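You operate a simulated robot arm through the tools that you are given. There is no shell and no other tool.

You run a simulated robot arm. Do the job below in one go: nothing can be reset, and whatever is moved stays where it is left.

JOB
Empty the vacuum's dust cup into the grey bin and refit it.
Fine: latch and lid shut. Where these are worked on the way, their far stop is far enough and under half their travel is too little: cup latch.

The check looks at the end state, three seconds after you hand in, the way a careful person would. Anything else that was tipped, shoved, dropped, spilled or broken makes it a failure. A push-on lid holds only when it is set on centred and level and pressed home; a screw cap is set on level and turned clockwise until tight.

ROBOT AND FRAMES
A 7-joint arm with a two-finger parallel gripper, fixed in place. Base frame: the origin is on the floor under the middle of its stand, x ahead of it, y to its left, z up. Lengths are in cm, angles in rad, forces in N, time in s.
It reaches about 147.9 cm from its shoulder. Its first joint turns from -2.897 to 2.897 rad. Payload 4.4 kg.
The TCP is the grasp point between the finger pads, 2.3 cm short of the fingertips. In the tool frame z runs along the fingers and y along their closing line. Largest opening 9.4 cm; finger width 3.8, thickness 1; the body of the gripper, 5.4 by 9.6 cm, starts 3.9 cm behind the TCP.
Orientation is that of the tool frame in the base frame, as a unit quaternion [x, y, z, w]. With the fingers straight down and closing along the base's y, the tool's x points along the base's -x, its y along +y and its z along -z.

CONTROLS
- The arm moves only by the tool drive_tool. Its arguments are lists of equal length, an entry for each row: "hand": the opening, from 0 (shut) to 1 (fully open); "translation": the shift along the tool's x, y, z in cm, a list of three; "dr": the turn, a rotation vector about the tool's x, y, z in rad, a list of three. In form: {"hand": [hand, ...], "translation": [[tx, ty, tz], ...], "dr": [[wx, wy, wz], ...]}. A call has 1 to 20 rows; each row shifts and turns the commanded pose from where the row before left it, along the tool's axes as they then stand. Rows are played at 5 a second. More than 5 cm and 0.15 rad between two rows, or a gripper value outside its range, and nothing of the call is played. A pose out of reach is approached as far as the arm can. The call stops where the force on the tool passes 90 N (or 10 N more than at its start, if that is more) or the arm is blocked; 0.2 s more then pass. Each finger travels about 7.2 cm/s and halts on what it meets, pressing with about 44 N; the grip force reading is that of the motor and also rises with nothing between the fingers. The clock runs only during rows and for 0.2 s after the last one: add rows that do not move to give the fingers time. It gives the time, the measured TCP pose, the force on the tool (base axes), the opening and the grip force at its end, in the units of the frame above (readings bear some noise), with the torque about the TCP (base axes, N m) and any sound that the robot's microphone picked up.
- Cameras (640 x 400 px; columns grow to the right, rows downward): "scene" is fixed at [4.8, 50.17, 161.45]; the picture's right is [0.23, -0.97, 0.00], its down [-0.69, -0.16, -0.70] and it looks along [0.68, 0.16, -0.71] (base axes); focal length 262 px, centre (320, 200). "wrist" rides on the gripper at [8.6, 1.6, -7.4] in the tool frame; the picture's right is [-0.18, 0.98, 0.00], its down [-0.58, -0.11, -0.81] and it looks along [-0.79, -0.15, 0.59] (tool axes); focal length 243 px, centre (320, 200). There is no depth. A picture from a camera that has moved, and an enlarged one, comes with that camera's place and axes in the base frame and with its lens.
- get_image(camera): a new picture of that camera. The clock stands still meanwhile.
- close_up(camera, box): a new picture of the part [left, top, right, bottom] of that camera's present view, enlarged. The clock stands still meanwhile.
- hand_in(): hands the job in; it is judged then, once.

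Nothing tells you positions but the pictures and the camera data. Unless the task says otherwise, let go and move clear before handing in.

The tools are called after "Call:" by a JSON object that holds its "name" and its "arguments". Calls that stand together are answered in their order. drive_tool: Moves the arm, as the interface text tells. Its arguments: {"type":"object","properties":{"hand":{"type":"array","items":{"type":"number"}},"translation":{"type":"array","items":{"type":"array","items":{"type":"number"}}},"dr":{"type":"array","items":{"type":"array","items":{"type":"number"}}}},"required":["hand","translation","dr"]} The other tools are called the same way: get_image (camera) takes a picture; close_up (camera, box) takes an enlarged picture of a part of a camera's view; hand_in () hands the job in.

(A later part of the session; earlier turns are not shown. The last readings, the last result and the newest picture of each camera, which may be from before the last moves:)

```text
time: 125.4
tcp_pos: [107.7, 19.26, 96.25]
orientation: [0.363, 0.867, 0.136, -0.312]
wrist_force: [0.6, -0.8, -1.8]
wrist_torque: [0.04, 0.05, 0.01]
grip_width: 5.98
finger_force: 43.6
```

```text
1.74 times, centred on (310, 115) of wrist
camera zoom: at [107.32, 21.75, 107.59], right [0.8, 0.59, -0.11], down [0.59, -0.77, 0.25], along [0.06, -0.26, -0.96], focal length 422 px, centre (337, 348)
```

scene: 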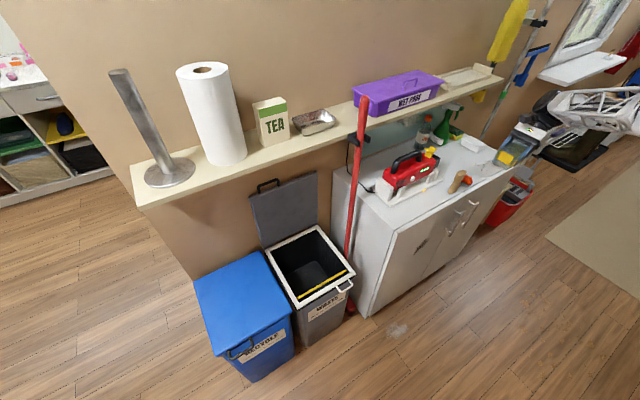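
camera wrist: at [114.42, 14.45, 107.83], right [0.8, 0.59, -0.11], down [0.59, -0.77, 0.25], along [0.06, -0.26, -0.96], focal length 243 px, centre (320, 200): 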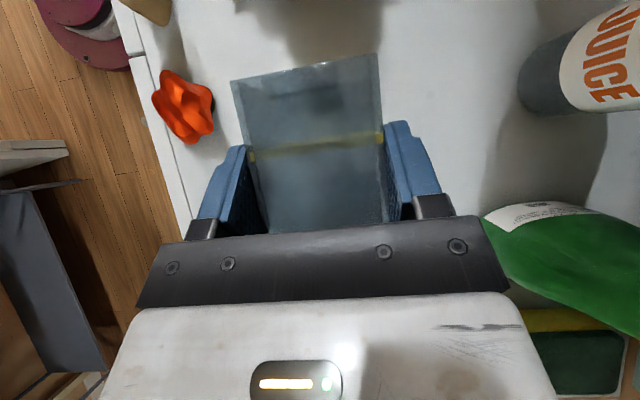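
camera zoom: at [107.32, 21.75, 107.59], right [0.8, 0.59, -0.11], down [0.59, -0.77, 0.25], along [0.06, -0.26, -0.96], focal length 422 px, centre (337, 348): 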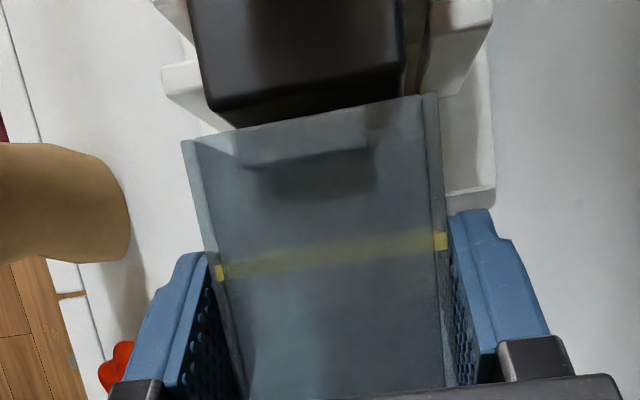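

Call:
{"name": "drive_tool", "arguments": {"hand": [0.4, 0.4, 0.4, 0.4], "translation": [[0.385, 0, 0.319], [0.385, 0, 0.319], [0.385, 0, 0.319], [0, 0, 0]], "dr": [[0, 0, 0], [0, 0, 0], [0, 0, 0], [0, 0, 0]]}}

Call:
{"name": "close_up", "arguments": {"camera": "wrist", "box": [190, 0, 430, 230]}}

```text
time: 126.4
tcp_pos: [106.54, 20.27, 96.33]
orientation: [0.363, 0.868, 0.136, -0.311]
wrist_force: [-1.3, 2.7, 4.7]
wrist_torque: [0.13, 0.3, -0.04]
grip_width: 5.96
finger_force: 43.7
```

```text
1.74 times, centred on (310, 115) of wrist
camera zoom: at [106.15, 22.84, 107.67], right [0.8, 0.59, -0.11], down [0.59, -0.77, 0.25], along [0.06, -0.26, -0.96], focal length 422 px, centre (337, 348)
```

zoom: 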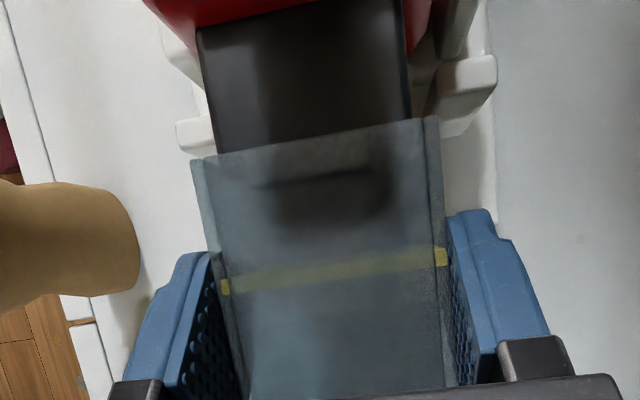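

The cup mouth is over the insert now, though it slipped back about 0.4 cm in the grip as it self-centred. I'll continue gently.

Call:
{"name": "drive_tool", "arguments": {"hand": [0.4, 0.4, 0.4], "translation": [[0.385, 0.05, 0.319], [0.385, 0.05, 0.319], [0, 0, 0]], "dr": [[0, 0, 0], [0, 0, 0], [0, 0, 0]]}}

Call:
{"name": "close_up", "arguments": {"camera": "wrist", "box": [190, 0, 430, 230]}}

Call:
{"name": "close_up", "arguments": {"camera": "scene", "box": [390, 110, 480, 190]}}

```text
time: 127.2
tcp_pos: [105.97, 20.97, 96.44]
orientation: [0.363, 0.868, 0.136, -0.312]
wrist_force: [0.4, -5.0, 7.7]
wrist_torque: [-0.35, 0.29, 0.12]
grip_width: 6.0
finger_force: 43.5
```

```text
1.74 times, centred on (310, 115) of wrist
camera zoom: at [105.57, 23.53, 107.69], right [0.8, 0.59, -0.11], down [0.59, -0.77, 0.25], along [0.06, -0.26, -0.96], focal length 422 px, centre (337, 348)
```

zoom: 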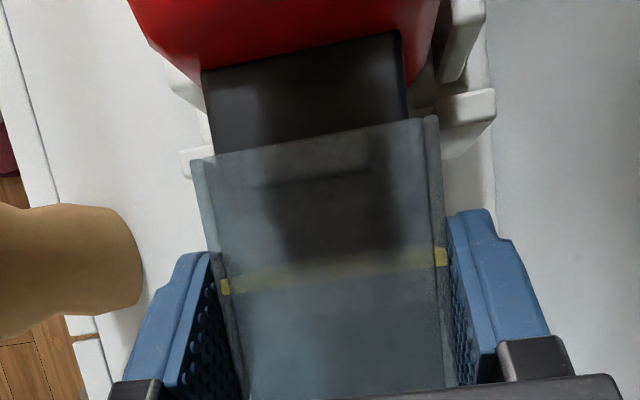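

```text
5.00 times, centred on (435, 150) of scene
camera zoom: at [4.8, 50.17, 161.45], right [0.23, -0.97, 0.0], down [-0.69, -0.16, -0.7], along [0.68, 0.16, -0.71], focal length 1312 px, centre (-255, 450)
```

zoom: 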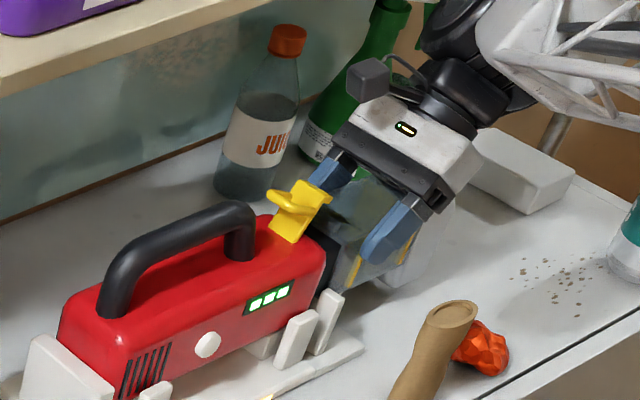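

Call:
{"name": "drive_tool", "arguments": {"hand": [0.4, 0.4, 0.4], "translation": [[0.385, 0, 0.319], [0.385, 0, 0.319], [0, 0, 0]], "dr": [[0, 0, 0], [0, 0, 0], [0, 0, 0]]}}

Call:
{"name": "close_up", "arguments": {"camera": "wrist", "box": [190, 0, 430, 230]}}

```text
time: 128.0
tcp_pos: [105.19, 21.83, 96.29]
orientation: [0.364, 0.867, 0.136, -0.311]
wrist_force: [2.3, -6.5, 12.6]
wrist_torque: [-0.61, 0.22, 0.19]
grip_width: 5.95
finger_force: 44.4
```

```text
1.74 times, centred on (310, 115) of wrist
camera zoom: at [104.88, 24.24, 107.7], right [0.8, 0.59, -0.11], down [0.59, -0.77, 0.25], along [0.06, -0.26, -0.96], focal length 422 px, centre (337, 348)
```

zoom: 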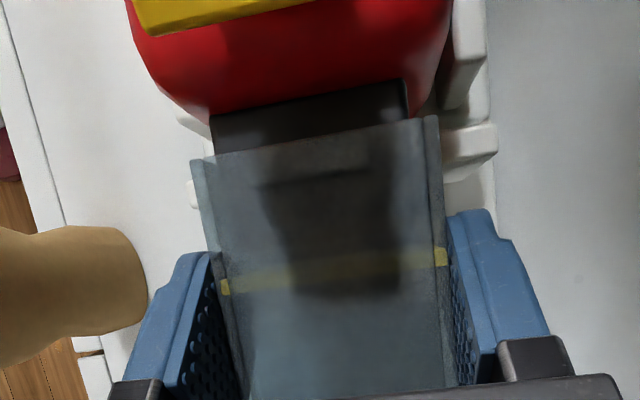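

Call:
{"name": "drive_tool", "arguments": {"hand": [0.4, 0.4, 0.4], "translation": [[0.27, 0, 0.223], [0.27, 0, 0.223], [0, 0, 0]], "dr": [[0, 0, 0], [0, 0, 0], [0, 0, 0]]}}

Call:
{"name": "close_up", "arguments": {"camera": "wrist", "box": [190, 0, 430, 230]}}

Call:
{"name": "close_up", "arguments": {"camera": "scene", "box": [410, 125, 470, 175]}}

```text
time: 128.8
tcp_pos: [104.73, 22.34, 96.37]
orientation: [0.363, 0.867, 0.136, -0.312]
wrist_force: [-1.0, -12.2, 18.1]
wrist_torque: [-0.98, 0.47, 0.23]
grip_width: 5.96
finger_force: 44.0
```

```text
1.74 times, centred on (310, 115) of wrist
camera zoom: at [104.37, 24.78, 107.7], right [0.8, 0.59, -0.11], down [0.59, -0.77, 0.25], along [0.06, -0.26, -0.96], focal length 422 px, centre (337, 348)
```

zoom: 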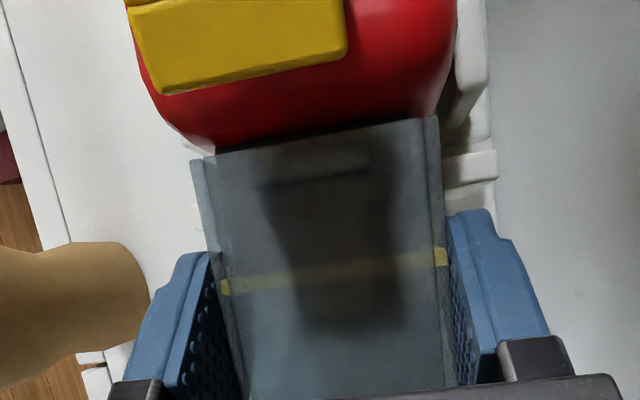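

```text
8.00 times, centred on (440, 150) of scene
camera zoom: at [4.8, 50.17, 161.45], right [0.23, -0.97, 0.0], down [-0.69, -0.16, -0.7], along [0.68, 0.16, -0.71], focal length 2099 px, centre (-640, 600)
```

zoom: 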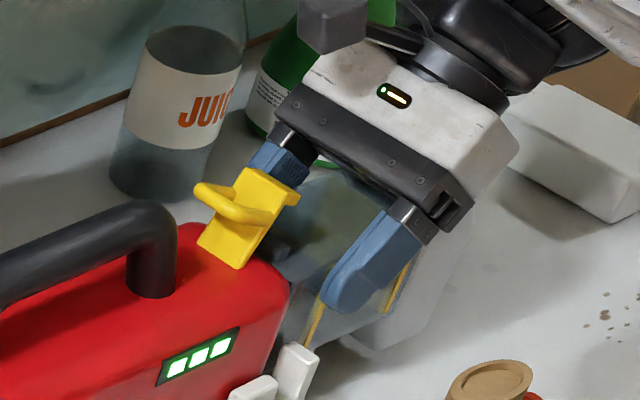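

Call:
{"name": "drive_tool", "arguments": {"hand": [0.4, 0.4, 0.4], "translation": [[0.14, 0, 0.1], [0.14, 0, 0.1], [0, 0, 0]], "dr": [[0, 0, 0], [0, 0, 0], [0, 0, 0]]}}

Call:
{"name": "close_up", "arguments": {"camera": "wrist", "box": [190, 0, 430, 230]}}

```text
time: 129.6
tcp_pos: [104.56, 22.31, 96.38]
orientation: [0.364, 0.868, 0.136, -0.311]
wrist_force: [27.9, -21.2, 10.2]
wrist_torque: [-0.97, -1.02, -0.09]
grip_width: 5.96
finger_force: 44.5
```

```text
1.74 times, centred on (310, 115) of wrist
camera zoom: at [104.21, 24.9, 107.72], right [0.8, 0.59, -0.11], down [0.59, -0.77, 0.25], along [0.06, -0.26, -0.96], focal length 422 px, centre (337, 348)
```

zoom: 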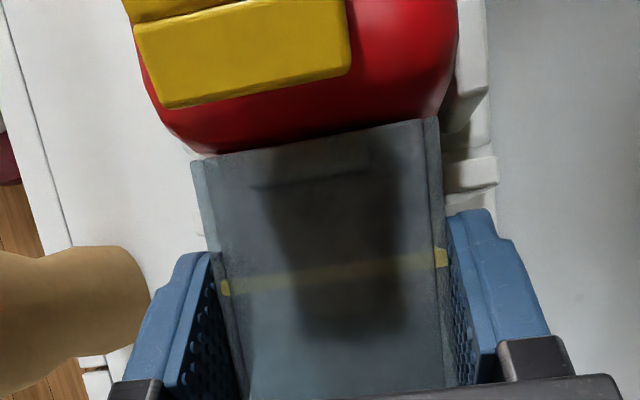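

The cup is home: about 35 N resistance along the axis, and its edge is flush with the body at the original position. I'll relieve the push, open the fingers a little, back off from the post, then open fully.

Call:
{"name": "drive_tool", "arguments": {"hand": [0.4, 0.72, 0.72, 0.72], "translation": [[-0.06, 0, -0.05], [0, 0, 0], [0, 0, 0], [0, 0, 0]], "dr": [[0, 0, 0], [0, 0, 0], [0, 0, 0], [0, 0, 0]]}}

Call:
{"name": "close_up", "arguments": {"camera": "wrist", "box": [190, 0, 430, 230]}}

```text
time: 130.6
tcp_pos: [104.51, 22.56, 96.29]
orientation: [0.363, 0.867, 0.135, -0.312]
wrist_force: [0.3, 0.0, 0.8]
wrist_torque: [0.0, -0.02, 0.0]
grip_width: 6.77
finger_force: 0.1
```

```text
1.74 times, centred on (310, 115) of wrist
camera zoom: at [104.19, 24.99, 107.67], right [0.8, 0.59, -0.11], down [0.59, -0.77, 0.25], along [0.06, -0.26, -0.96], focal length 422 px, centre (337, 348)
```

zoom: 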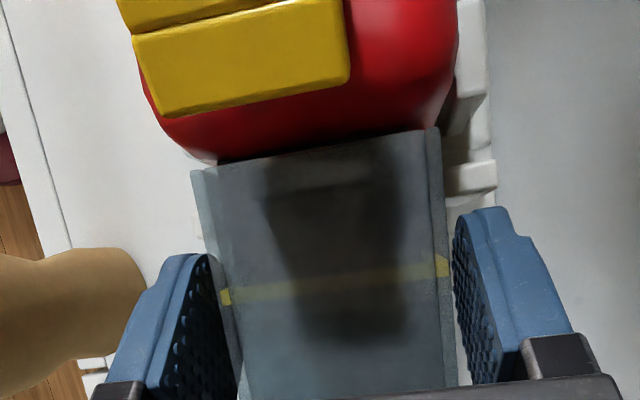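

The cup sits exactly where it was originally. I'll back the fingers off a little, then open fully and withdraw along the axis.

Call:
{"name": "drive_tool", "arguments": {"hand": [0.72, 0.72, 0.85, 1, 1], "translation": [[-0.31, 0, -0.255], [-0.31, 0, -0.255], [0, 0, 0], [0, 0, 0], [0, 0, 0]], "dr": [[0, 0, 0], [0, 0, 0], [0, 0, 0], [0, 0, 0], [0, 0, 0]]}}

Call:
{"name": "close_up", "arguments": {"camera": "wrist", "box": [190, 0, 430, 230]}}

```text
time: 131.8
tcp_pos: [105.16, 21.93, 96.45]
orientation: [0.364, 0.867, 0.136, -0.311]
wrist_force: [0.2, 0.1, 0.2]
wrist_torque: [0.03, 0.01, 0.04]
grip_width: 9.41
finger_force: 0.1
```

```text
1.74 times, centred on (310, 115) of wrist
camera zoom: at [104.74, 24.43, 107.68], right [0.8, 0.59, -0.11], down [0.59, -0.77, 0.25], along [0.06, -0.26, -0.96], focal length 422 px, centre (337, 348)
```

zoom: 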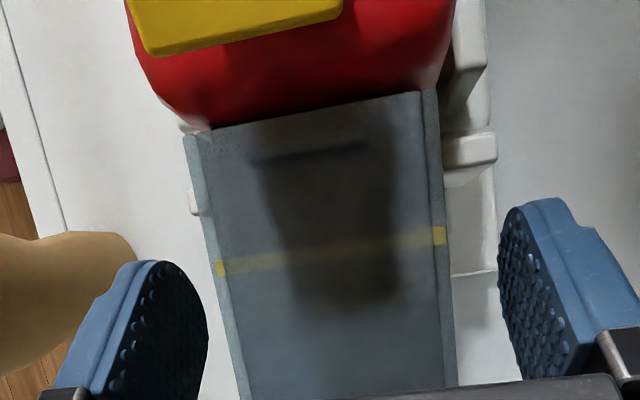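

The cup is seated and the fingers are clear. I'll withdraw along the axis beyond the cap, then out to the front.

Call:
{"name": "drive_tool", "arguments": {"hand": [1, 1, 1, 1, 1, 1, 1, 1, 1, 1, 1, 1, 1], "translation": [[0.19, 0, -0.23], [-1.54, 0, -1.275], [-2.31, 0, -1.91], [-2.31, 0, -1.91], [-2.31, 0, -1.91], [-2.31, 0, -1.91], [-2.31, 0, -1.91], [0, -3, 0], [1.3, -3, -1.5], [1.9, -3, -2.3], [1.9, -3, -2.3], [1.3, -3, -1.5], [0, -3, 0]], "dr": [[0, 0, 0], [0, 0, 0], [0, 0, 0], [0, 0, 0], [0, 0, 0], [0, 0, 0], [0, 0, 0], [0, 0, 0], [0, 0, 0], [0, 0, 0], [0, 0, 0], [0, 0, 0], [0, 0, 0]]}}

Call:
{"name": "get_image", "arguments": {"camera": "wrist"}}

Call:
{"name": "close_up", "arguments": {"camera": "scene", "box": [380, 110, 520, 200]}}

```text
time: 134.6
tcp_pos: [103.85, -2.82, 106.27]
orientation: [0.364, 0.867, 0.135, -0.312]
wrist_force: [0.1, -0.3, 0.3]
wrist_torque: [0.03, 0.0, 0.02]
grip_width: 9.38
finger_force: 0.1
```

```text
taken
camera wrist: at [103.48, -0.36, 117.62], right [0.8, 0.59, -0.11], down [0.59, -0.77, 0.25], along [0.06, -0.26, -0.96], focal length 243 px, centre (320, 200)
```

wrist: 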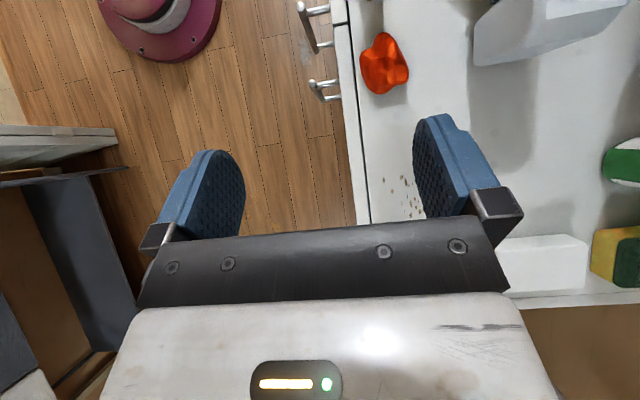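

```text
4.44 times, centred on (450, 155) of scene
camera zoom: at [4.8, 50.17, 161.45], right [0.23, -0.97, 0.0], down [-0.69, -0.16, -0.7], along [0.68, 0.16, -0.71], focal length 1166 px, centre (-258, 400)
```

zoom: 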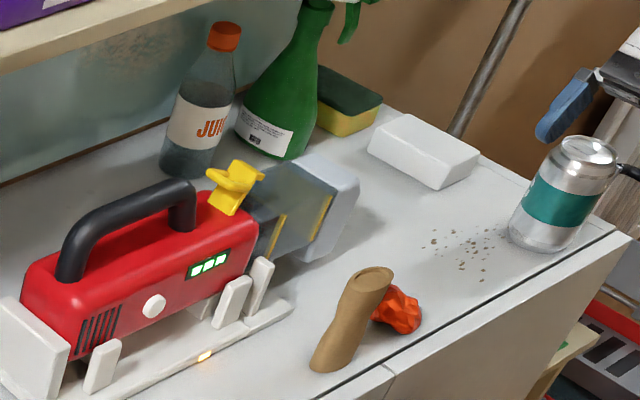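

The cup is back and the latch is still upright. Next I'll reorient the tool to horizontal to lift the latch loop over so it drops closed.

Call:
{"name": "drive_tool", "arguments": {"hand": [1, 1, 1, 1, 1, 1, 1, 1, 1, 1, 1, 1, 1, 1, 1, 1], "translation": [[0, 0, 0], [0, 0, 0], [0, 0, 0], [0, 0, 0], [0, 0, 0], [0, 0, 0], [0, 0, 0], [0, 0, 0], [0, 0, 0], [0, 0, 0], [0, 0, 0], [0, 0, 0], [0, 0, 0], [0, 0, 0], [0, 0, 0], [0, 0, 0]], "dr": [[0, -0.1384, 0], [0, -0.1384, 0], [0, -0.1384, 0], [0, -0.1384, 0], [0, -0.1384, 0], [-0.1428, 0, 0], [-0.1428, 0, 0], [-0.1428, 0, 0], [-0.1428, 0, 0], [-0.1428, 0, 0], [-0.1428, 0, 0], [-0.1428, 0, 0], [-0.1428, 0, 0], [-0.1428, 0, 0], [-0.1428, 0, 0], [-0.1428, 0, 0]]}}

Call:
{"name": "drive_tool", "arguments": {"hand": [1, 1, 0.6, 0.43, 0.43, 0.43, 0.43, 0.43], "translation": [[3.8, 0, 0], [3.8, 0, 0], [3.8, 0, 0], [3.8, 0, 0], [3.8, 0, 0], [3.8, 0, 0], [3.8, 0, 0], [0, 0, 0]], "dr": [[0, 0, 0], [0, 0, 0], [0, 0, 0], [0, 0, 0], [0, 0, 0], [0, 0, 0], [0, 0, 0], [0, 0, 0]]}}

Call:
{"name": "get_image", "arguments": {"camera": "wrist"}}

Call:
{"name": "close_up", "arguments": {"camera": "wrist", "box": [130, 0, 370, 200]}}

```text
time: 138.0
tcp_pos: [103.99, -2.88, 106.42]
orientation: [0.274, 0.648, 0.656, 0.274]
wrist_force: [0.8, -0.3, 0.0]
wrist_torque: [-0.02, 0.01, 0.0]
grip_width: 9.42
finger_force: 0.1
```

```text
time: 139.8
tcp_pos: [85.57, 16.23, 106.53]
orientation: [0.274, 0.648, 0.655, 0.274]
wrist_force: [-0.2, 0.0, -0.1]
wrist_torque: [0.0, 0.02, -0.03]
grip_width: 4.06
finger_force: 0.0
```

```text
taken
camera wrist: at [74.1, 17.23, 108.05], right [0.12, -0.14, 0.98], down [-0.17, -0.98, -0.12], along [0.98, -0.15, -0.14], focal length 243 px, centre (320, 200)
```

wrist: 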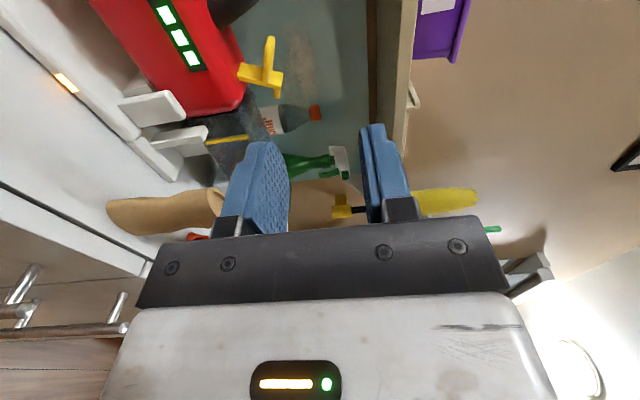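

```text
2.00 times, centred on (250, 100) of wrist
camera zoom: at [74.1, 17.23, 108.05], right [0.12, -0.14, 0.98], down [-0.17, -0.98, -0.12], along [0.98, -0.15, -0.14], focal length 485 px, centre (460, 400)
```

zoom: 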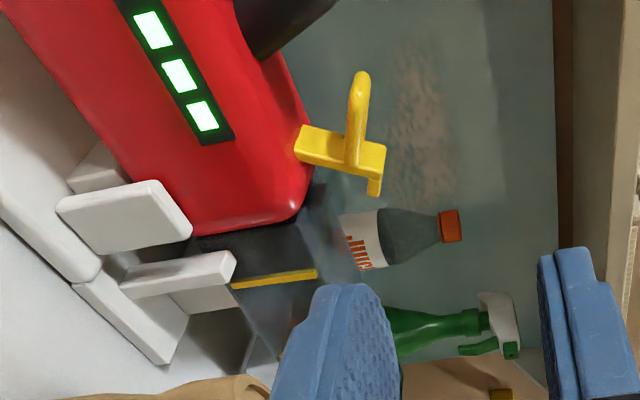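

The latch leans at about 70–75°, with its loop pointing toward the handle. I'll bring the lower finger in just under the loop, between it and the body top, stopping short to check.

Call:
{"name": "drive_tool", "arguments": {"hand": [0.43, 0.43, 0.43, 0.43, 0.43, 0.43], "translation": [[0.2, -2.35, 0], [0, -2.35, 0], [0, 0, 4], [0, 0, 4], [0, 0, 4], [0, 0, 0]], "dr": [[0, 0, 0], [0, 0, 0], [0, 0, 0], [0, 0, 0], [0, 0, 0], [0, 0, 0]]}}

Call:
{"name": "get_image", "arguments": {"camera": "wrist"}}

Call:
{"name": "close_up", "arguments": {"camera": "wrist", "box": [160, 0, 440, 220]}}

Call:
{"name": "close_up", "arguments": {"camera": "scene", "box": [400, 120, 480, 180]}}

```text
time: 141.2
tcp_pos: [94.11, 24.72, 101.9]
orientation: [0.274, 0.648, 0.655, 0.274]
wrist_force: [-0.1, 0.4, -0.6]
wrist_torque: [0.02, 0.0, 0.02]
grip_width: 4.03
finger_force: 0.1
```

```text
taken
camera wrist: at [82.59, 25.78, 103.47], right [0.12, -0.14, 0.98], down [-0.17, -0.98, -0.12], along [0.98, -0.15, -0.14], focal length 243 px, centre (320, 200)
```

wrist: 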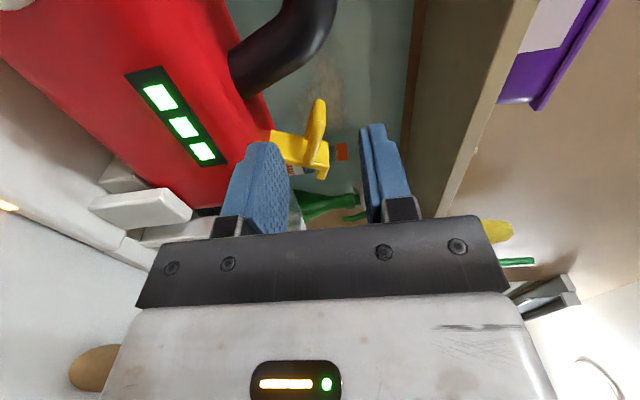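

```text
1.82 times, centred on (300, 110) of wrist
camera zoom: at [82.59, 25.78, 103.47], right [0.12, -0.14, 0.98], down [-0.17, -0.98, -0.12], along [0.98, -0.15, -0.14], focal length 441 px, centre (356, 364)
```

zoom: 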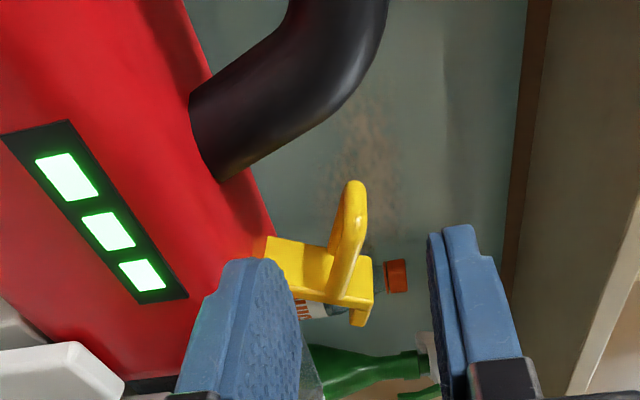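

```text
6.67 times, centred on (440, 150) of scene
camera zoom: at [4.8, 50.17, 161.45], right [0.23, -0.97, 0.0], down [-0.69, -0.16, -0.7], along [0.68, 0.16, -0.71], focal length 1749 px, centre (-480, 533)
```

zoom: 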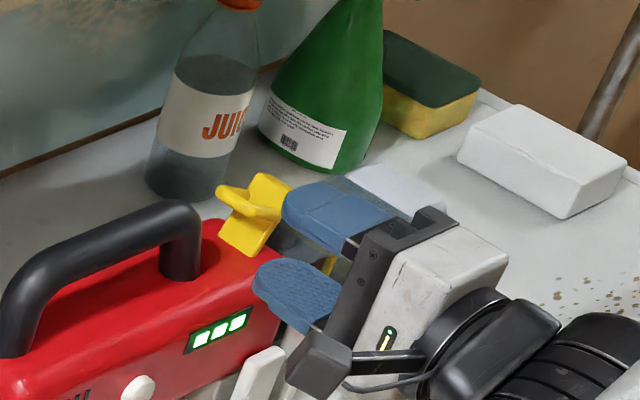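

Call:
{"name": "drive_tool", "arguments": {"hand": [0.43, 0.43, 0.43], "translation": [[0.3, 0, 0], [0, 0, 1.5], [0, 0, 1.3]], "dr": [[0, 0, 0], [0, 0, 0], [0, 0, 0]]}}

Call:
{"name": "close_up", "arguments": {"camera": "wrist", "box": [160, 0, 440, 220]}}

Call:
{"name": "close_up", "arguments": {"camera": "scene", "box": [400, 120, 480, 180]}}

```text
time: 142.0
tcp_pos: [95.8, 26.92, 101.89]
orientation: [0.273, 0.649, 0.655, 0.275]
wrist_force: [1.4, -0.4, 0.0]
wrist_torque: [0.03, -0.02, -0.01]
grip_width: 4.03
finger_force: 0.1
```

```text
1.82 times, centred on (300, 110) of wrist
camera zoom: at [84.24, 27.93, 103.45], right [0.12, -0.14, 0.98], down [-0.17, -0.98, -0.12], along [0.98, -0.15, -0.14], focal length 441 px, centre (356, 364)
```

zoom: 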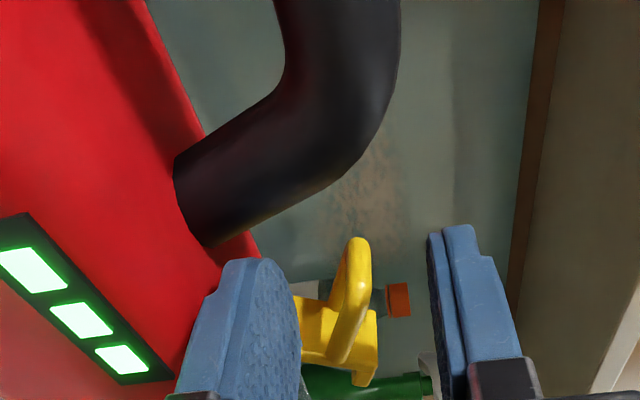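

```text
6.67 times, centred on (440, 150) of scene
camera zoom: at [4.8, 50.17, 161.45], right [0.23, -0.97, 0.0], down [-0.69, -0.16, -0.7], along [0.68, 0.16, -0.71], focal length 1749 px, centre (-480, 533)
```

zoom: 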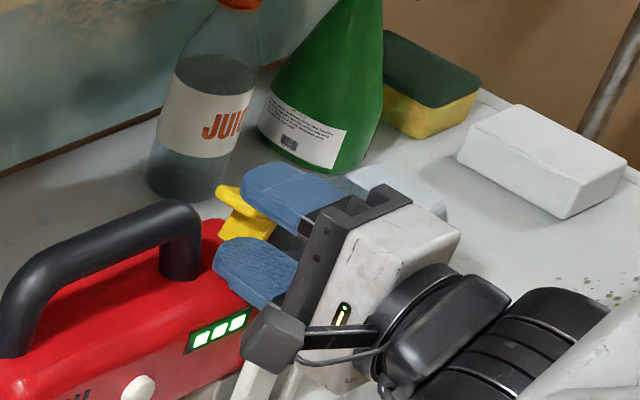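

Call:
{"name": "drive_tool", "arguments": {"hand": [0.43, 0.43, 0.43, 0.43], "translation": [[0, 0, 0.7], [0, 0.5, 0], [0, 0.5, 0], [0, 0, 0]], "dr": [[0, 0, 0], [0, 0, 0], [0, 0, 0], [0, 0, 0]]}}

Call:
{"name": "close_up", "arguments": {"camera": "wrist", "box": [160, 0, 440, 220]}}

```text
time: 143.0
tcp_pos: [96.28, 27.61, 102.82]
orientation: [0.273, 0.648, 0.655, 0.275]
wrist_force: [-0.9, 0.9, 0.1]
wrist_torque: [0.02, 0.0, 0.01]
grip_width: 4.04
finger_force: 0.1
```

```text
1.82 times, centred on (300, 110) of wrist
camera zoom: at [84.7, 28.49, 104.42], right [0.12, -0.14, 0.98], down [-0.17, -0.98, -0.12], along [0.98, -0.15, -0.14], focal length 441 px, centre (356, 364)
```

zoom: 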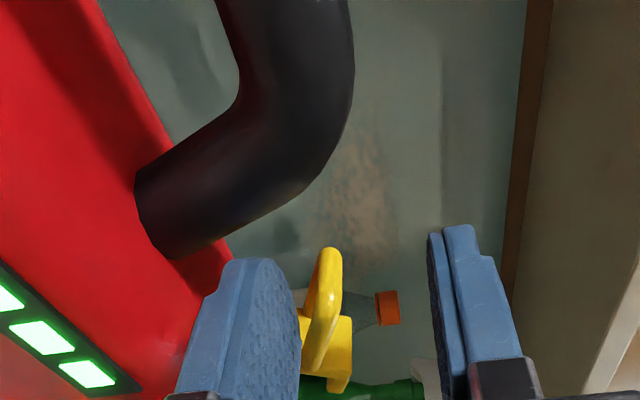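

Call:
{"name": "drive_tool", "arguments": {"hand": [0.43, 0.43, 0.43, 0.43], "translation": [[0, 0.5, 0], [0, 0.5, 0], [0, 0.4, 0], [0, 0, 0]], "dr": [[0, 0, 0], [0, 0, 0], [0, 0, 0], [0, 0, 0]]}}

Call:
{"name": "close_up", "arguments": {"camera": "wrist", "box": [160, 0, 440, 220]}}

Call:
{"name": "close_up", "arguments": {"camera": "scene", "box": [400, 120, 480, 180]}}

```text
time: 144.0
tcp_pos: [96.13, 27.35, 104.26]
orientation: [0.273, 0.649, 0.655, 0.274]
wrist_force: [-0.1, 0.6, -0.1]
wrist_torque: [-0.02, 0.0, -0.03]
grip_width: 4.05
finger_force: 0.1
```

```text
1.82 times, centred on (300, 110) of wrist
camera zoom: at [84.68, 28.35, 105.86], right [0.12, -0.14, 0.98], down [-0.17, -0.98, -0.12], along [0.98, -0.15, -0.14], focal length 441 px, centre (356, 364)
```

zoom: 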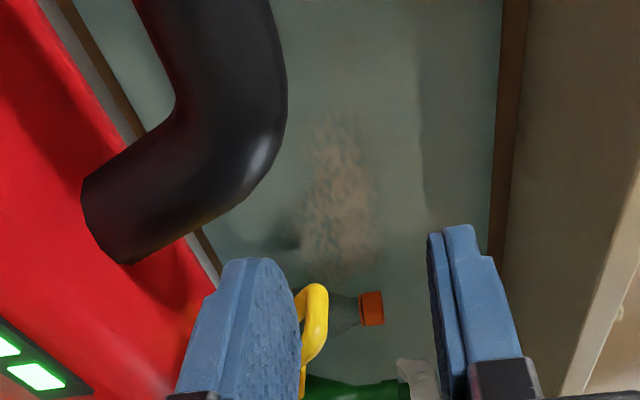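

```text
6.67 times, centred on (440, 150) of scene
camera zoom: at [4.8, 50.17, 161.45], right [0.23, -0.97, 0.0], down [-0.69, -0.16, -0.7], along [0.68, 0.16, -0.71], focal length 1749 px, centre (-480, 533)
```

zoom: 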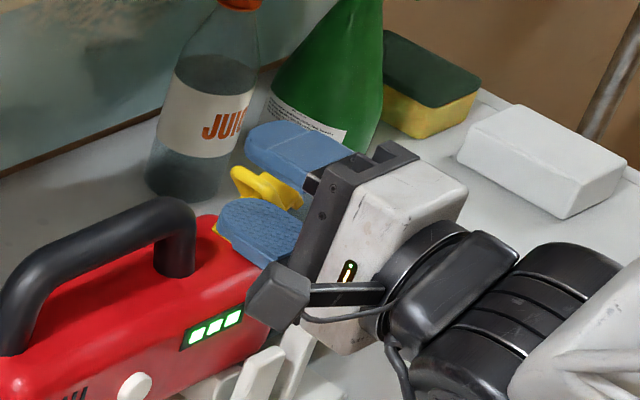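

Call:
{"name": "drive_tool", "arguments": {"hand": [0.43, 0.43, 0.43, 0.43, 0.43], "translation": [[-0.4, 0.4, 0], [-0.5, 0.4, 0], [-0.6, 0.3, 0], [-0.6, 0.2, 0], [0, 0, 0]], "dr": [[0, 0, 0], [0, 0, 0], [0, 0, 0], [0, 0, 0], [0, 0, 0]]}}

Call:
{"name": "close_up", "arguments": {"camera": "wrist", "box": [160, 0, 440, 220]}}

Call:
{"name": "close_up", "arguments": {"camera": "scene", "box": [400, 120, 480, 180]}}

```text
time: 145.2
tcp_pos: [97.78, 25.81, 105.66]
orientation: [0.273, 0.649, 0.655, 0.274]
wrist_force: [-0.5, -0.5, 0.4]
wrist_torque: [-0.04, 0.01, -0.01]
grip_width: 4.02
finger_force: 0.0
```

```text
1.82 times, centred on (300, 110) of wrist
camera zoom: at [86.15, 26.89, 107.16], right [0.12, -0.14, 0.98], down [-0.17, -0.98, -0.12], along [0.98, -0.15, -0.14], focal length 441 px, centre (356, 364)
```

zoom: 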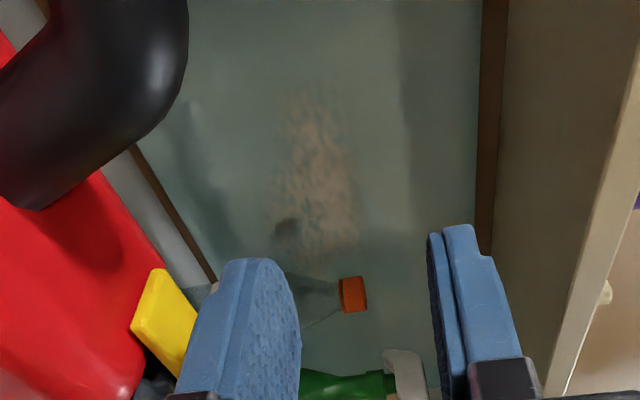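

```text
6.67 times, centred on (440, 150) of scene
camera zoom: at [4.8, 50.17, 161.45], right [0.23, -0.97, 0.0], down [-0.69, -0.16, -0.7], along [0.68, 0.16, -0.71], focal length 1749 px, centre (-480, 533)
```

zoom: 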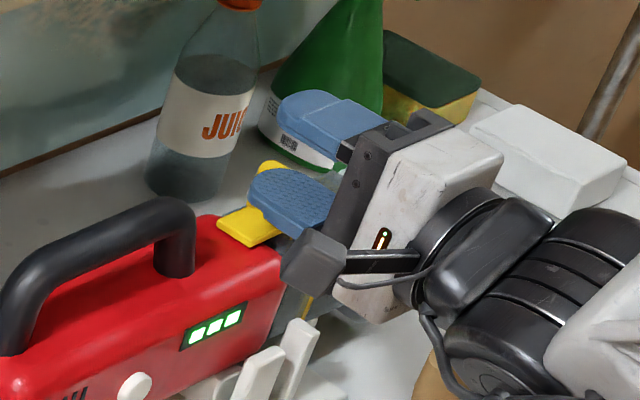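

The latch has dropped over toward closed. I'll withdraw the fingers and look.

Call:
{"name": "drive_tool", "arguments": {"hand": [0.43, 0.43, 0.3, 0], "translation": [[0, 0.5, -1], [0, 0.5, -3], [0, 0, -3.5], [0, 0, -3.5]], "dr": [[0, 0, 0], [0, 0, 0], [0, 0, 0], [0, 0, 0]]}}

Call:
{"name": "close_up", "arguments": {"camera": "wrist", "box": [130, 0, 370, 200]}}

Call:
{"name": "close_up", "arguments": {"camera": "scene", "box": [400, 125, 480, 175]}}

```text
time: 146.2
tcp_pos: [89.73, 18.23, 106.53]
orientation: [0.273, 0.649, 0.655, 0.275]
wrist_force: [0.1, 0.0, 0.2]
wrist_torque: [0.01, -0.03, -0.02]
grip_width: 0.02
finger_force: 29.9
```

```text
2.00 times, centred on (250, 100) of wrist
camera zoom: at [78.25, 19.21, 108.14], right [0.12, -0.14, 0.98], down [-0.17, -0.98, -0.12], along [0.98, -0.15, -0.14], focal length 485 px, centre (460, 400)
```

zoom: 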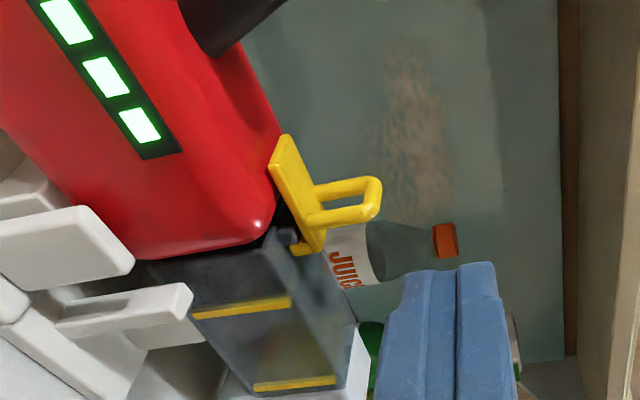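

```text
8.00 times, centred on (440, 150) of scene
camera zoom: at [4.8, 50.17, 161.45], right [0.23, -0.97, 0.0], down [-0.69, -0.16, -0.7], along [0.68, 0.16, -0.71], focal length 2099 px, centre (-640, 600)
```

zoom: 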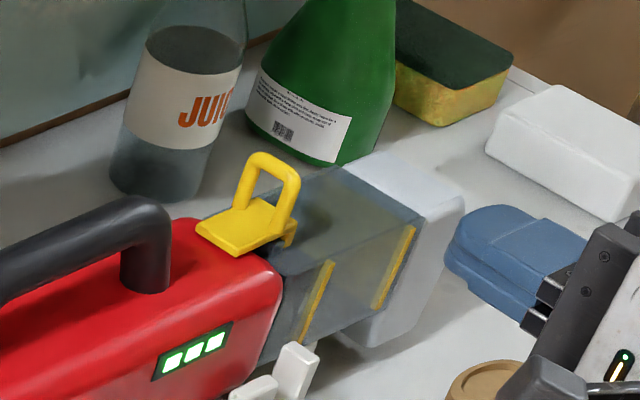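

The latch is down but may not be fully home. I'll press it shut from above on the loop with closed fingers.

Call:
{"name": "drive_tool", "arguments": {"hand": [0, 0, 0, 0, 0, 0, 0], "translation": [[-3.8, 0, 0], [0, 0, 4], [0, 0, 4], [0, 0, 4], [0, -1.3, 0], [0, -1.2, 0], [0, 0, 0]], "dr": [[0, 0, 0], [0, 0, 0], [0, 0, 0], [0, 0, 0], [0, 0, 0], [0, 0, 0], [0, 0, 0]]}}

Call:
{"name": "close_up", "arguments": {"camera": "wrist", "box": [160, 0, 440, 220]}}

Call:
{"name": "close_up", "arguments": {"camera": "scene", "box": [400, 125, 480, 175]}}

```text
time: 147.8
tcp_pos: [101.15, 23.78, 104.06]
orientation: [0.273, 0.649, 0.655, 0.274]
wrist_force: [-0.2, 0.6, -0.3]
wrist_torque: [-0.02, -0.02, 0.0]
grip_width: 0.02
finger_force: 42.2
```

```text
1.82 times, centred on (300, 110) of wrist
camera zoom: at [89.54, 24.9, 105.7], right [0.12, -0.14, 0.98], down [-0.17, -0.98, -0.12], along [0.98, -0.15, -0.14], focal length 441 px, centre (356, 364)
```

zoom: 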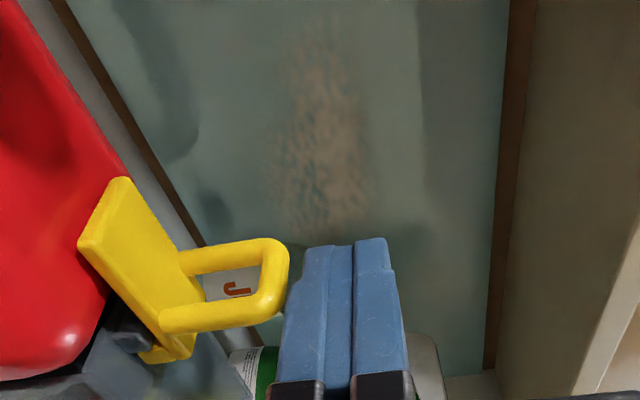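

```text
8.00 times, centred on (440, 150) of scene
camera zoom: at [4.8, 50.17, 161.45], right [0.23, -0.97, 0.0], down [-0.69, -0.16, -0.7], along [0.68, 0.16, -0.71], focal length 2099 px, centre (-640, 600)
```

zoom: 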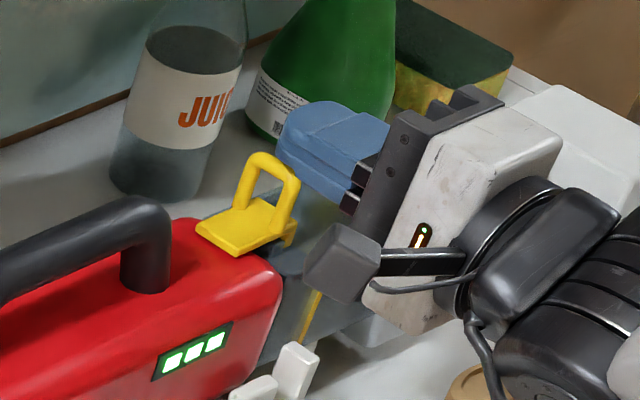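

Call:
{"name": "drive_tool", "arguments": {"hand": [0, 0, 0, 0], "translation": [[0, -0.3, 0], [0, -0.3, 0], [0, -0.2, 0], [0, 0, 0]], "dr": [[0, 0, 0], [0, 0, 0], [0, 0, 0], [0, 0, 0]]}}

Call:
{"name": "close_up", "arguments": {"camera": "wrist", "box": [160, 0, 440, 220]}}

```text
time: 148.8
tcp_pos: [101.14, 23.78, 103.3]
orientation: [0.274, 0.649, 0.655, 0.275]
wrist_force: [0.3, 0.4, 0.7]
wrist_torque: [0.0, -0.02, -0.01]
grip_width: 0.0
finger_force: 42.7
```

```text
1.82 times, centred on (300, 110) of wrist
camera zoom: at [89.49, 24.9, 104.92], right [0.12, -0.14, 0.98], down [-0.17, -0.98, -0.12], along [0.98, -0.15, -0.14], focal length 441 px, centre (356, 364)
```

zoom: 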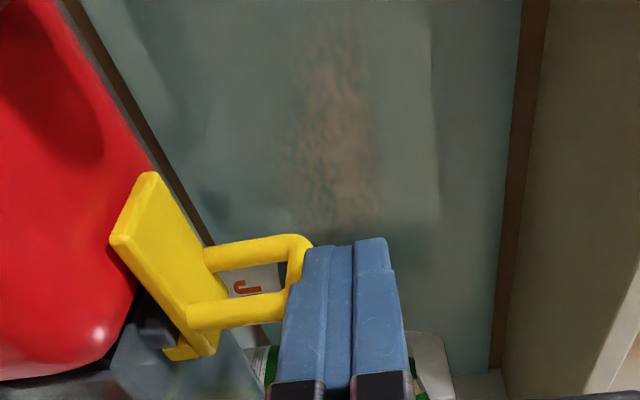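

Call:
{"name": "drive_tool", "arguments": {"hand": [0, 0, 0, 0], "translation": [[0, -0.2, 0], [0, -0.2, 0], [0, -0.1, 0], [0, 0, 0]], "dr": [[0, 0, 0], [0, 0, 0], [0, 0, 0], [0, 0, 0]]}}

Call:
{"name": "close_up", "arguments": {"camera": "wrist", "box": [160, 0, 440, 220]}}

Call:
{"name": "close_up", "arguments": {"camera": "scene", "box": [400, 125, 480, 175]}}

```text
time: 149.8
tcp_pos: [101.05, 23.87, 102.95]
orientation: [0.273, 0.648, 0.655, 0.276]
wrist_force: [2.3, -3.2, 28.0]
wrist_torque: [0.34, -0.16, -0.04]
grip_width: 0.0
finger_force: 42.5
```

```text
1.82 times, centred on (300, 110) of wrist
camera zoom: at [89.52, 24.88, 104.63], right [0.12, -0.14, 0.98], down [-0.17, -0.98, -0.12], along [0.98, -0.15, -0.14], focal length 441 px, centre (356, 364)
```

zoom: 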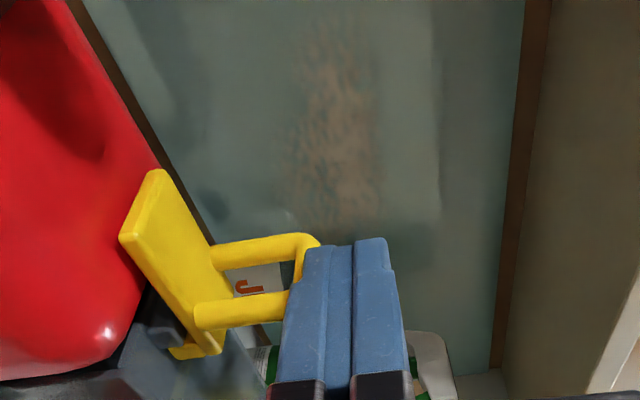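

```text
8.00 times, centred on (440, 150) of scene
camera zoom: at [4.8, 50.17, 161.45], right [0.23, -0.97, 0.0], down [-0.69, -0.16, -0.7], along [0.68, 0.16, -0.71], focal length 2099 px, centre (-640, 600)
```

zoom: 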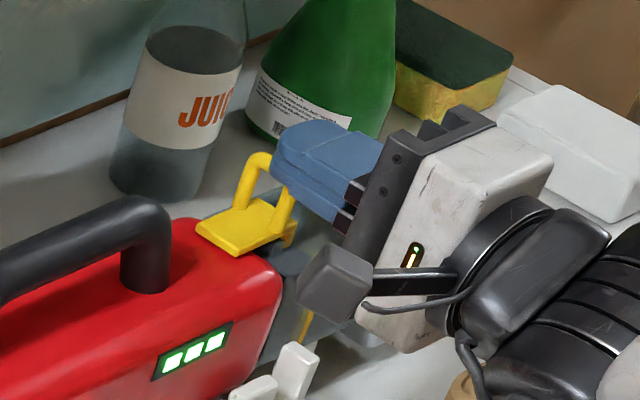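

Call:
{"name": "drive_tool", "arguments": {"hand": [0, 0, 0], "translation": [[0, -0.08, 0], [0, 0, 0], [0, 0, 0]], "dr": [[0, 0, 0], [0, 0, 0], [0, 0, 0]]}}

Call:
{"name": "close_up", "arguments": {"camera": "wrist", "box": [190, 60, 310, 190]}}

```text
time: 150.6
tcp_pos: [101.06, 23.82, 102.94]
orientation: [0.272, 0.648, 0.655, 0.276]
wrist_force: [8.1, -4.5, 50.4]
wrist_torque: [0.52, -0.3, -0.12]
grip_width: 0.0
finger_force: 41.8
```

```text
3.08 times, centred on (250, 125) of wrist
camera zoom: at [89.51, 24.88, 104.58], right [0.12, -0.14, 0.98], down [-0.17, -0.98, -0.12], along [0.98, -0.15, -0.14], focal length 746 px, centre (535, 431)
```

zoom: 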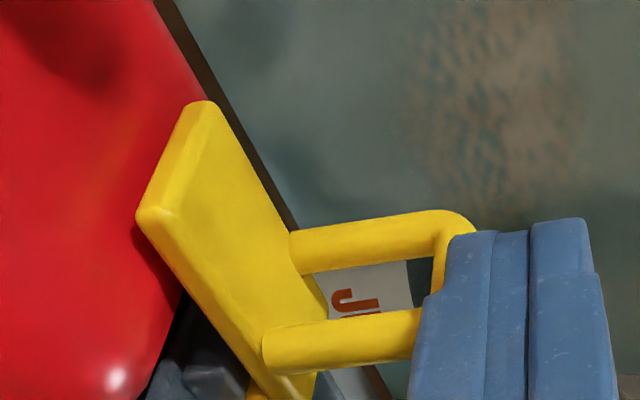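

The latch is against its closed stop with 50 N on it. I'll lift off, withdraw, and check that it stays shut.

Call:
{"name": "drive_tool", "arguments": {"hand": [0, 0, 0, 0, 0, 0, 0], "translation": [[0, 0.5, 0], [0, 1.5, 0], [0, 1.5, 0], [0, 0, -4], [0, 0, -4], [3, 0, -4], [4, 0, -3]], "dr": [[0, 0, 0], [0, 0, 0], [0, 0, 0], [0, 0, 0], [0, 0, 0], [0, 0, 0], [0, 0, 0]]}}

Call:
{"name": "close_up", "arguments": {"camera": "wrist", "box": [130, 0, 370, 200]}}

Call:
{"name": "close_up", "arguments": {"camera": "scene", "box": [400, 125, 480, 175]}}

```text
time: 152.2
tcp_pos: [85.34, 18.41, 106.02]
orientation: [0.273, 0.648, 0.655, 0.275]
wrist_force: [0.6, -0.6, -0.8]
wrist_torque: [-0.02, 0.01, -0.01]
grip_width: 0.01
finger_force: 42.5
```

```text
2.00 times, centred on (250, 100) of wrist
camera zoom: at [73.92, 19.42, 107.6], right [0.12, -0.14, 0.98], down [-0.17, -0.98, -0.12], along [0.98, -0.15, -0.15], focal length 485 px, centre (460, 400)
```

zoom: 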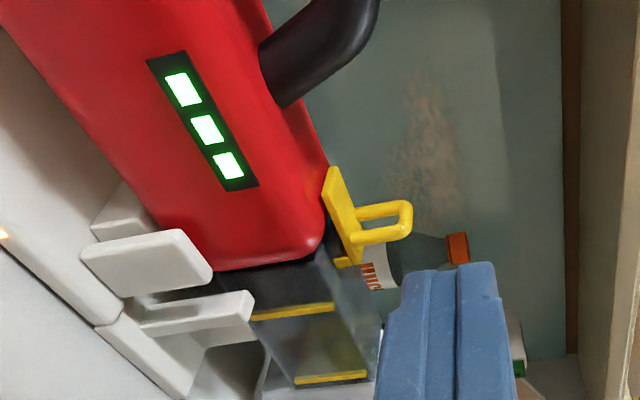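

```text
8.00 times, centred on (440, 150) of scene
camera zoom: at [4.8, 50.17, 161.45], right [0.23, -0.97, 0.0], down [-0.69, -0.16, -0.7], along [0.68, 0.16, -0.71], focal length 2099 px, centre (-640, 600)
```

zoom: 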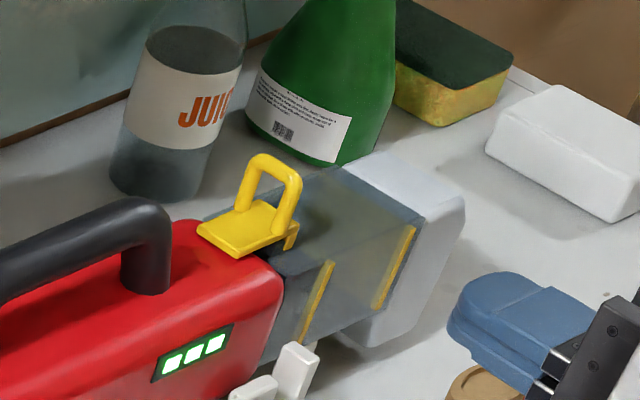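

The latch now lies flat and shut, and the cup is home. I'll compare the vacuum and dock with the very first picture to make sure they haven't shifted.

Call:
{"name": "close_up", "arguments": {"camera": "scene", "box": [360, 120, 480, 200]}}

Call:
{"name": "close_up", "arguments": {"camera": "scene", "box": [400, 130, 480, 180]}}

```text
5.00 times, centred on (420, 160) of scene
camera zoom: at [4.8, 50.17, 161.45], right [0.23, -0.97, 0.0], down [-0.69, -0.16, -0.7], along [0.68, 0.16, -0.71], focal length 1312 px, centre (-180, 400)
```

zoom: 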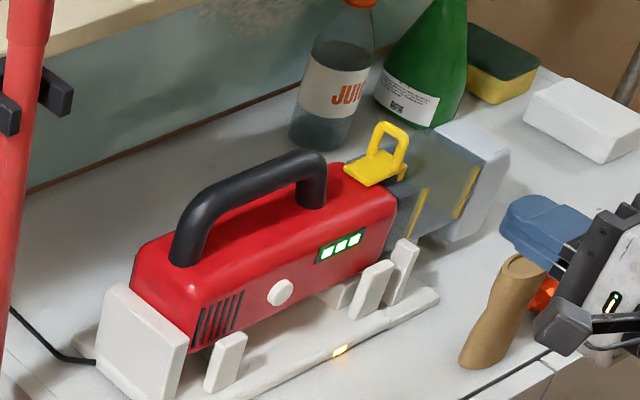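

```text
8.00 times, centred on (440, 155) of scene
camera zoom: at [4.8, 50.17, 161.45], right [0.23, -0.97, 0.0], down [-0.69, -0.16, -0.7], along [0.68, 0.16, -0.71], focal length 2099 px, centre (-640, 560)
```

zoom: 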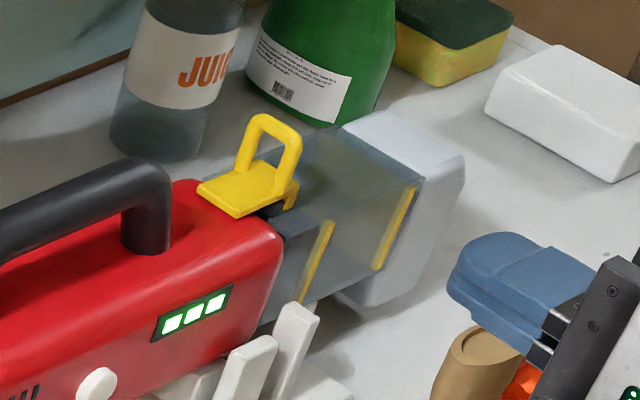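

The dock and bystander items are unchanged. The vacuum itself settled about half a centimetre along its cradle, with cup and latch shut. Now I'll go close the bin lid, pitching the tool 45° down and travelling back to the bin.

Call:
{"name": "drive_tool", "arguments": {"hand": [0, 0, 0, 0, 0, 0, 0, 0, 0, 0, 0, 0, 0, 0, 0, 0, 0, 0], "translation": [[0, 0, -2], [0, 0, -2], [0, 0, 0], [0, 0, 0], [0, 0, 0], [0, 0, 0], [2, 0, 0], [4, 0, 0], [4, 0, 0], [4, 0, 0], [4, 0, 0], [4, 0, 0], [4, 0, 0], [4, 0, 0], [4, 0, 0], [4, 0, 0], [3, 0, 0], [1.5, 0, 0]], "dr": [[0.131, 0, 0], [0.131, 0, 0], [0.131, 0, 0], [0.131, 0, 0], [0.131, 0, 0], [0.131, 0, 0], [0, 0, 0], [0, 0, 0], [0, 0, 0], [0, 0, 0], [0, 0, 0], [0, 0, 0], [0, 0, 0], [0, 0, 0], [0, 0, 0], [0, 0, 0], [0, 0, 0], [0, 0, 0]]}}

Call:
{"name": "get_image", "arguments": {"camera": "wrist"}}

Call:
{"name": "get_image", "arguments": {"camera": "scene"}}

```text
time: 156.0
tcp_pos: [52.73, 45.95, 106.26]
orientation: [0.358, 0.85, 0.356, 0.149]
wrist_force: [0.7, -0.1, -0.4]
wrist_torque: [0.03, 0.0, 0.01]
grip_width: 0.0
finger_force: 42.3
```

```text
taken
camera wrist: at [43.57, 49.29, 112.77], right [0.62, 0.35, 0.7], down [-0.06, -0.87, 0.49], along [0.78, -0.34, -0.52], focal length 243 px, centre (320, 200)
```

wrist: 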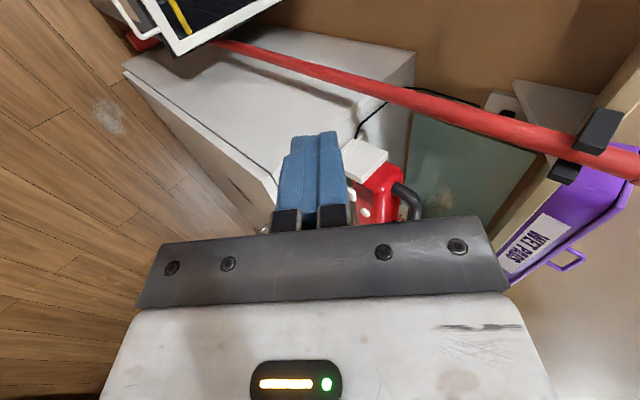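

```text
taken
```

scene: 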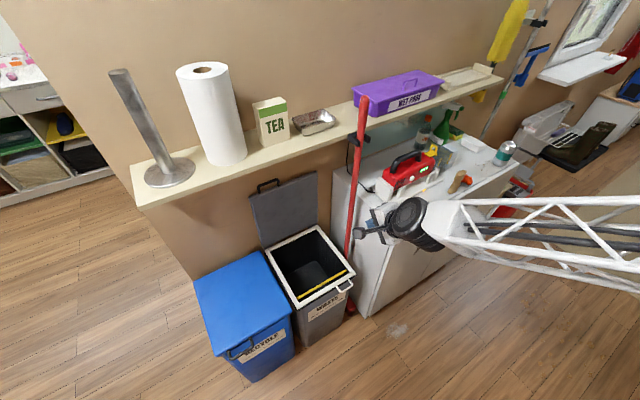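

Call:
{"name": "close_up", "arguments": {"camera": "scene", "box": [230, 160, 350, 270]}}

```text
3.64 times, centred on (290, 215) of scene
camera zoom: at [4.8, 50.17, 161.45], right [0.23, -0.97, 0.0], down [-0.69, -0.16, -0.7], along [0.68, 0.16, -0.71], focal length 954 px, centre (429, 146)
```

zoom: 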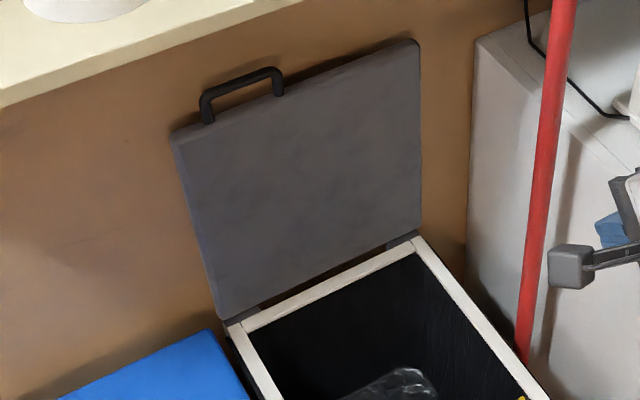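

The lid seems to have settled fully upright, around 90°. I'll move to the front of its handle and look closely with the wrist camera.

Call:
{"name": "drive_tool", "arguments": {"hand": [0.3, 0.3, 0.3, 0.3, 0.3, 0.3], "translation": [[2.28, 1.74, 2.96], [2.28, 1.74, 2.96], [2.28, 1.74, 2.96], [2.28, 1.74, 2.96], [2.28, 1.74, 2.96], [2.28, 1.74, 2.96]], "dr": [[0, 0, 0], [0, 0, 0], [0, 0, 0], [0, 0, 0], [0, 0, 0], [0, 0, 0]]}}

Call:
{"name": "get_image", "arguments": {"camera": "wrist"}}

Call:
{"name": "close_up", "arguments": {"camera": "scene", "box": [230, 130, 350, 250]}}

```text
time: 157.4
tcp_pos: [57.42, 69.69, 101.38]
orientation: [0.357, 0.85, 0.357, 0.149]
wrist_force: [-1.2, 0.4, 0.1]
wrist_torque: [-0.02, -0.01, -0.01]
grip_width: 2.84
finger_force: 0.1
```

```text
taken
camera wrist: at [48.19, 73.02, 107.8], right [0.62, 0.35, 0.7], down [-0.06, -0.87, 0.49], along [0.78, -0.34, -0.52], focal length 243 px, centre (320, 200)
```

wrist: 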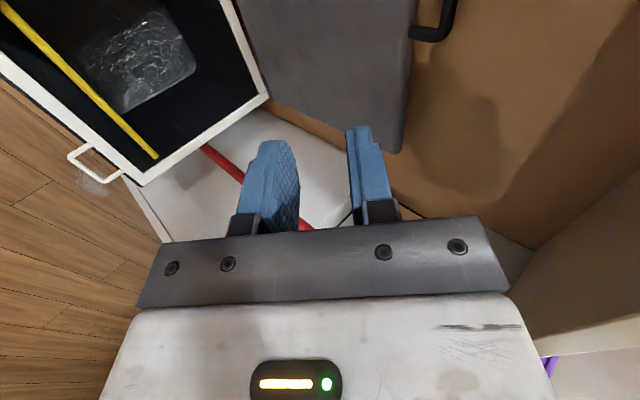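

```text
3.33 times, centred on (290, 190) of scene
camera zoom: at [4.8, 50.17, 161.45], right [0.23, -0.97, 0.0], down [-0.69, -0.16, -0.7], along [0.68, 0.16, -0.71], focal length 875 px, centre (420, 233)
```

zoom: 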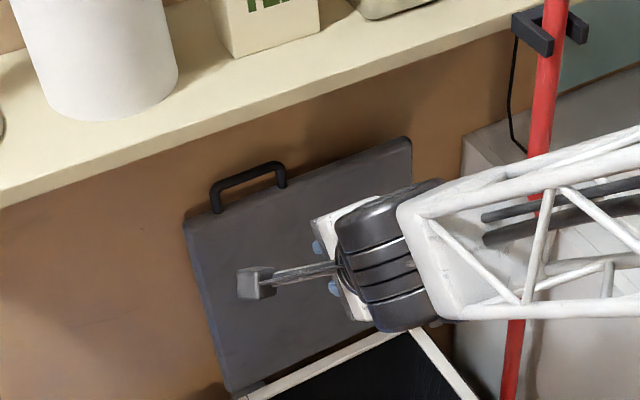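

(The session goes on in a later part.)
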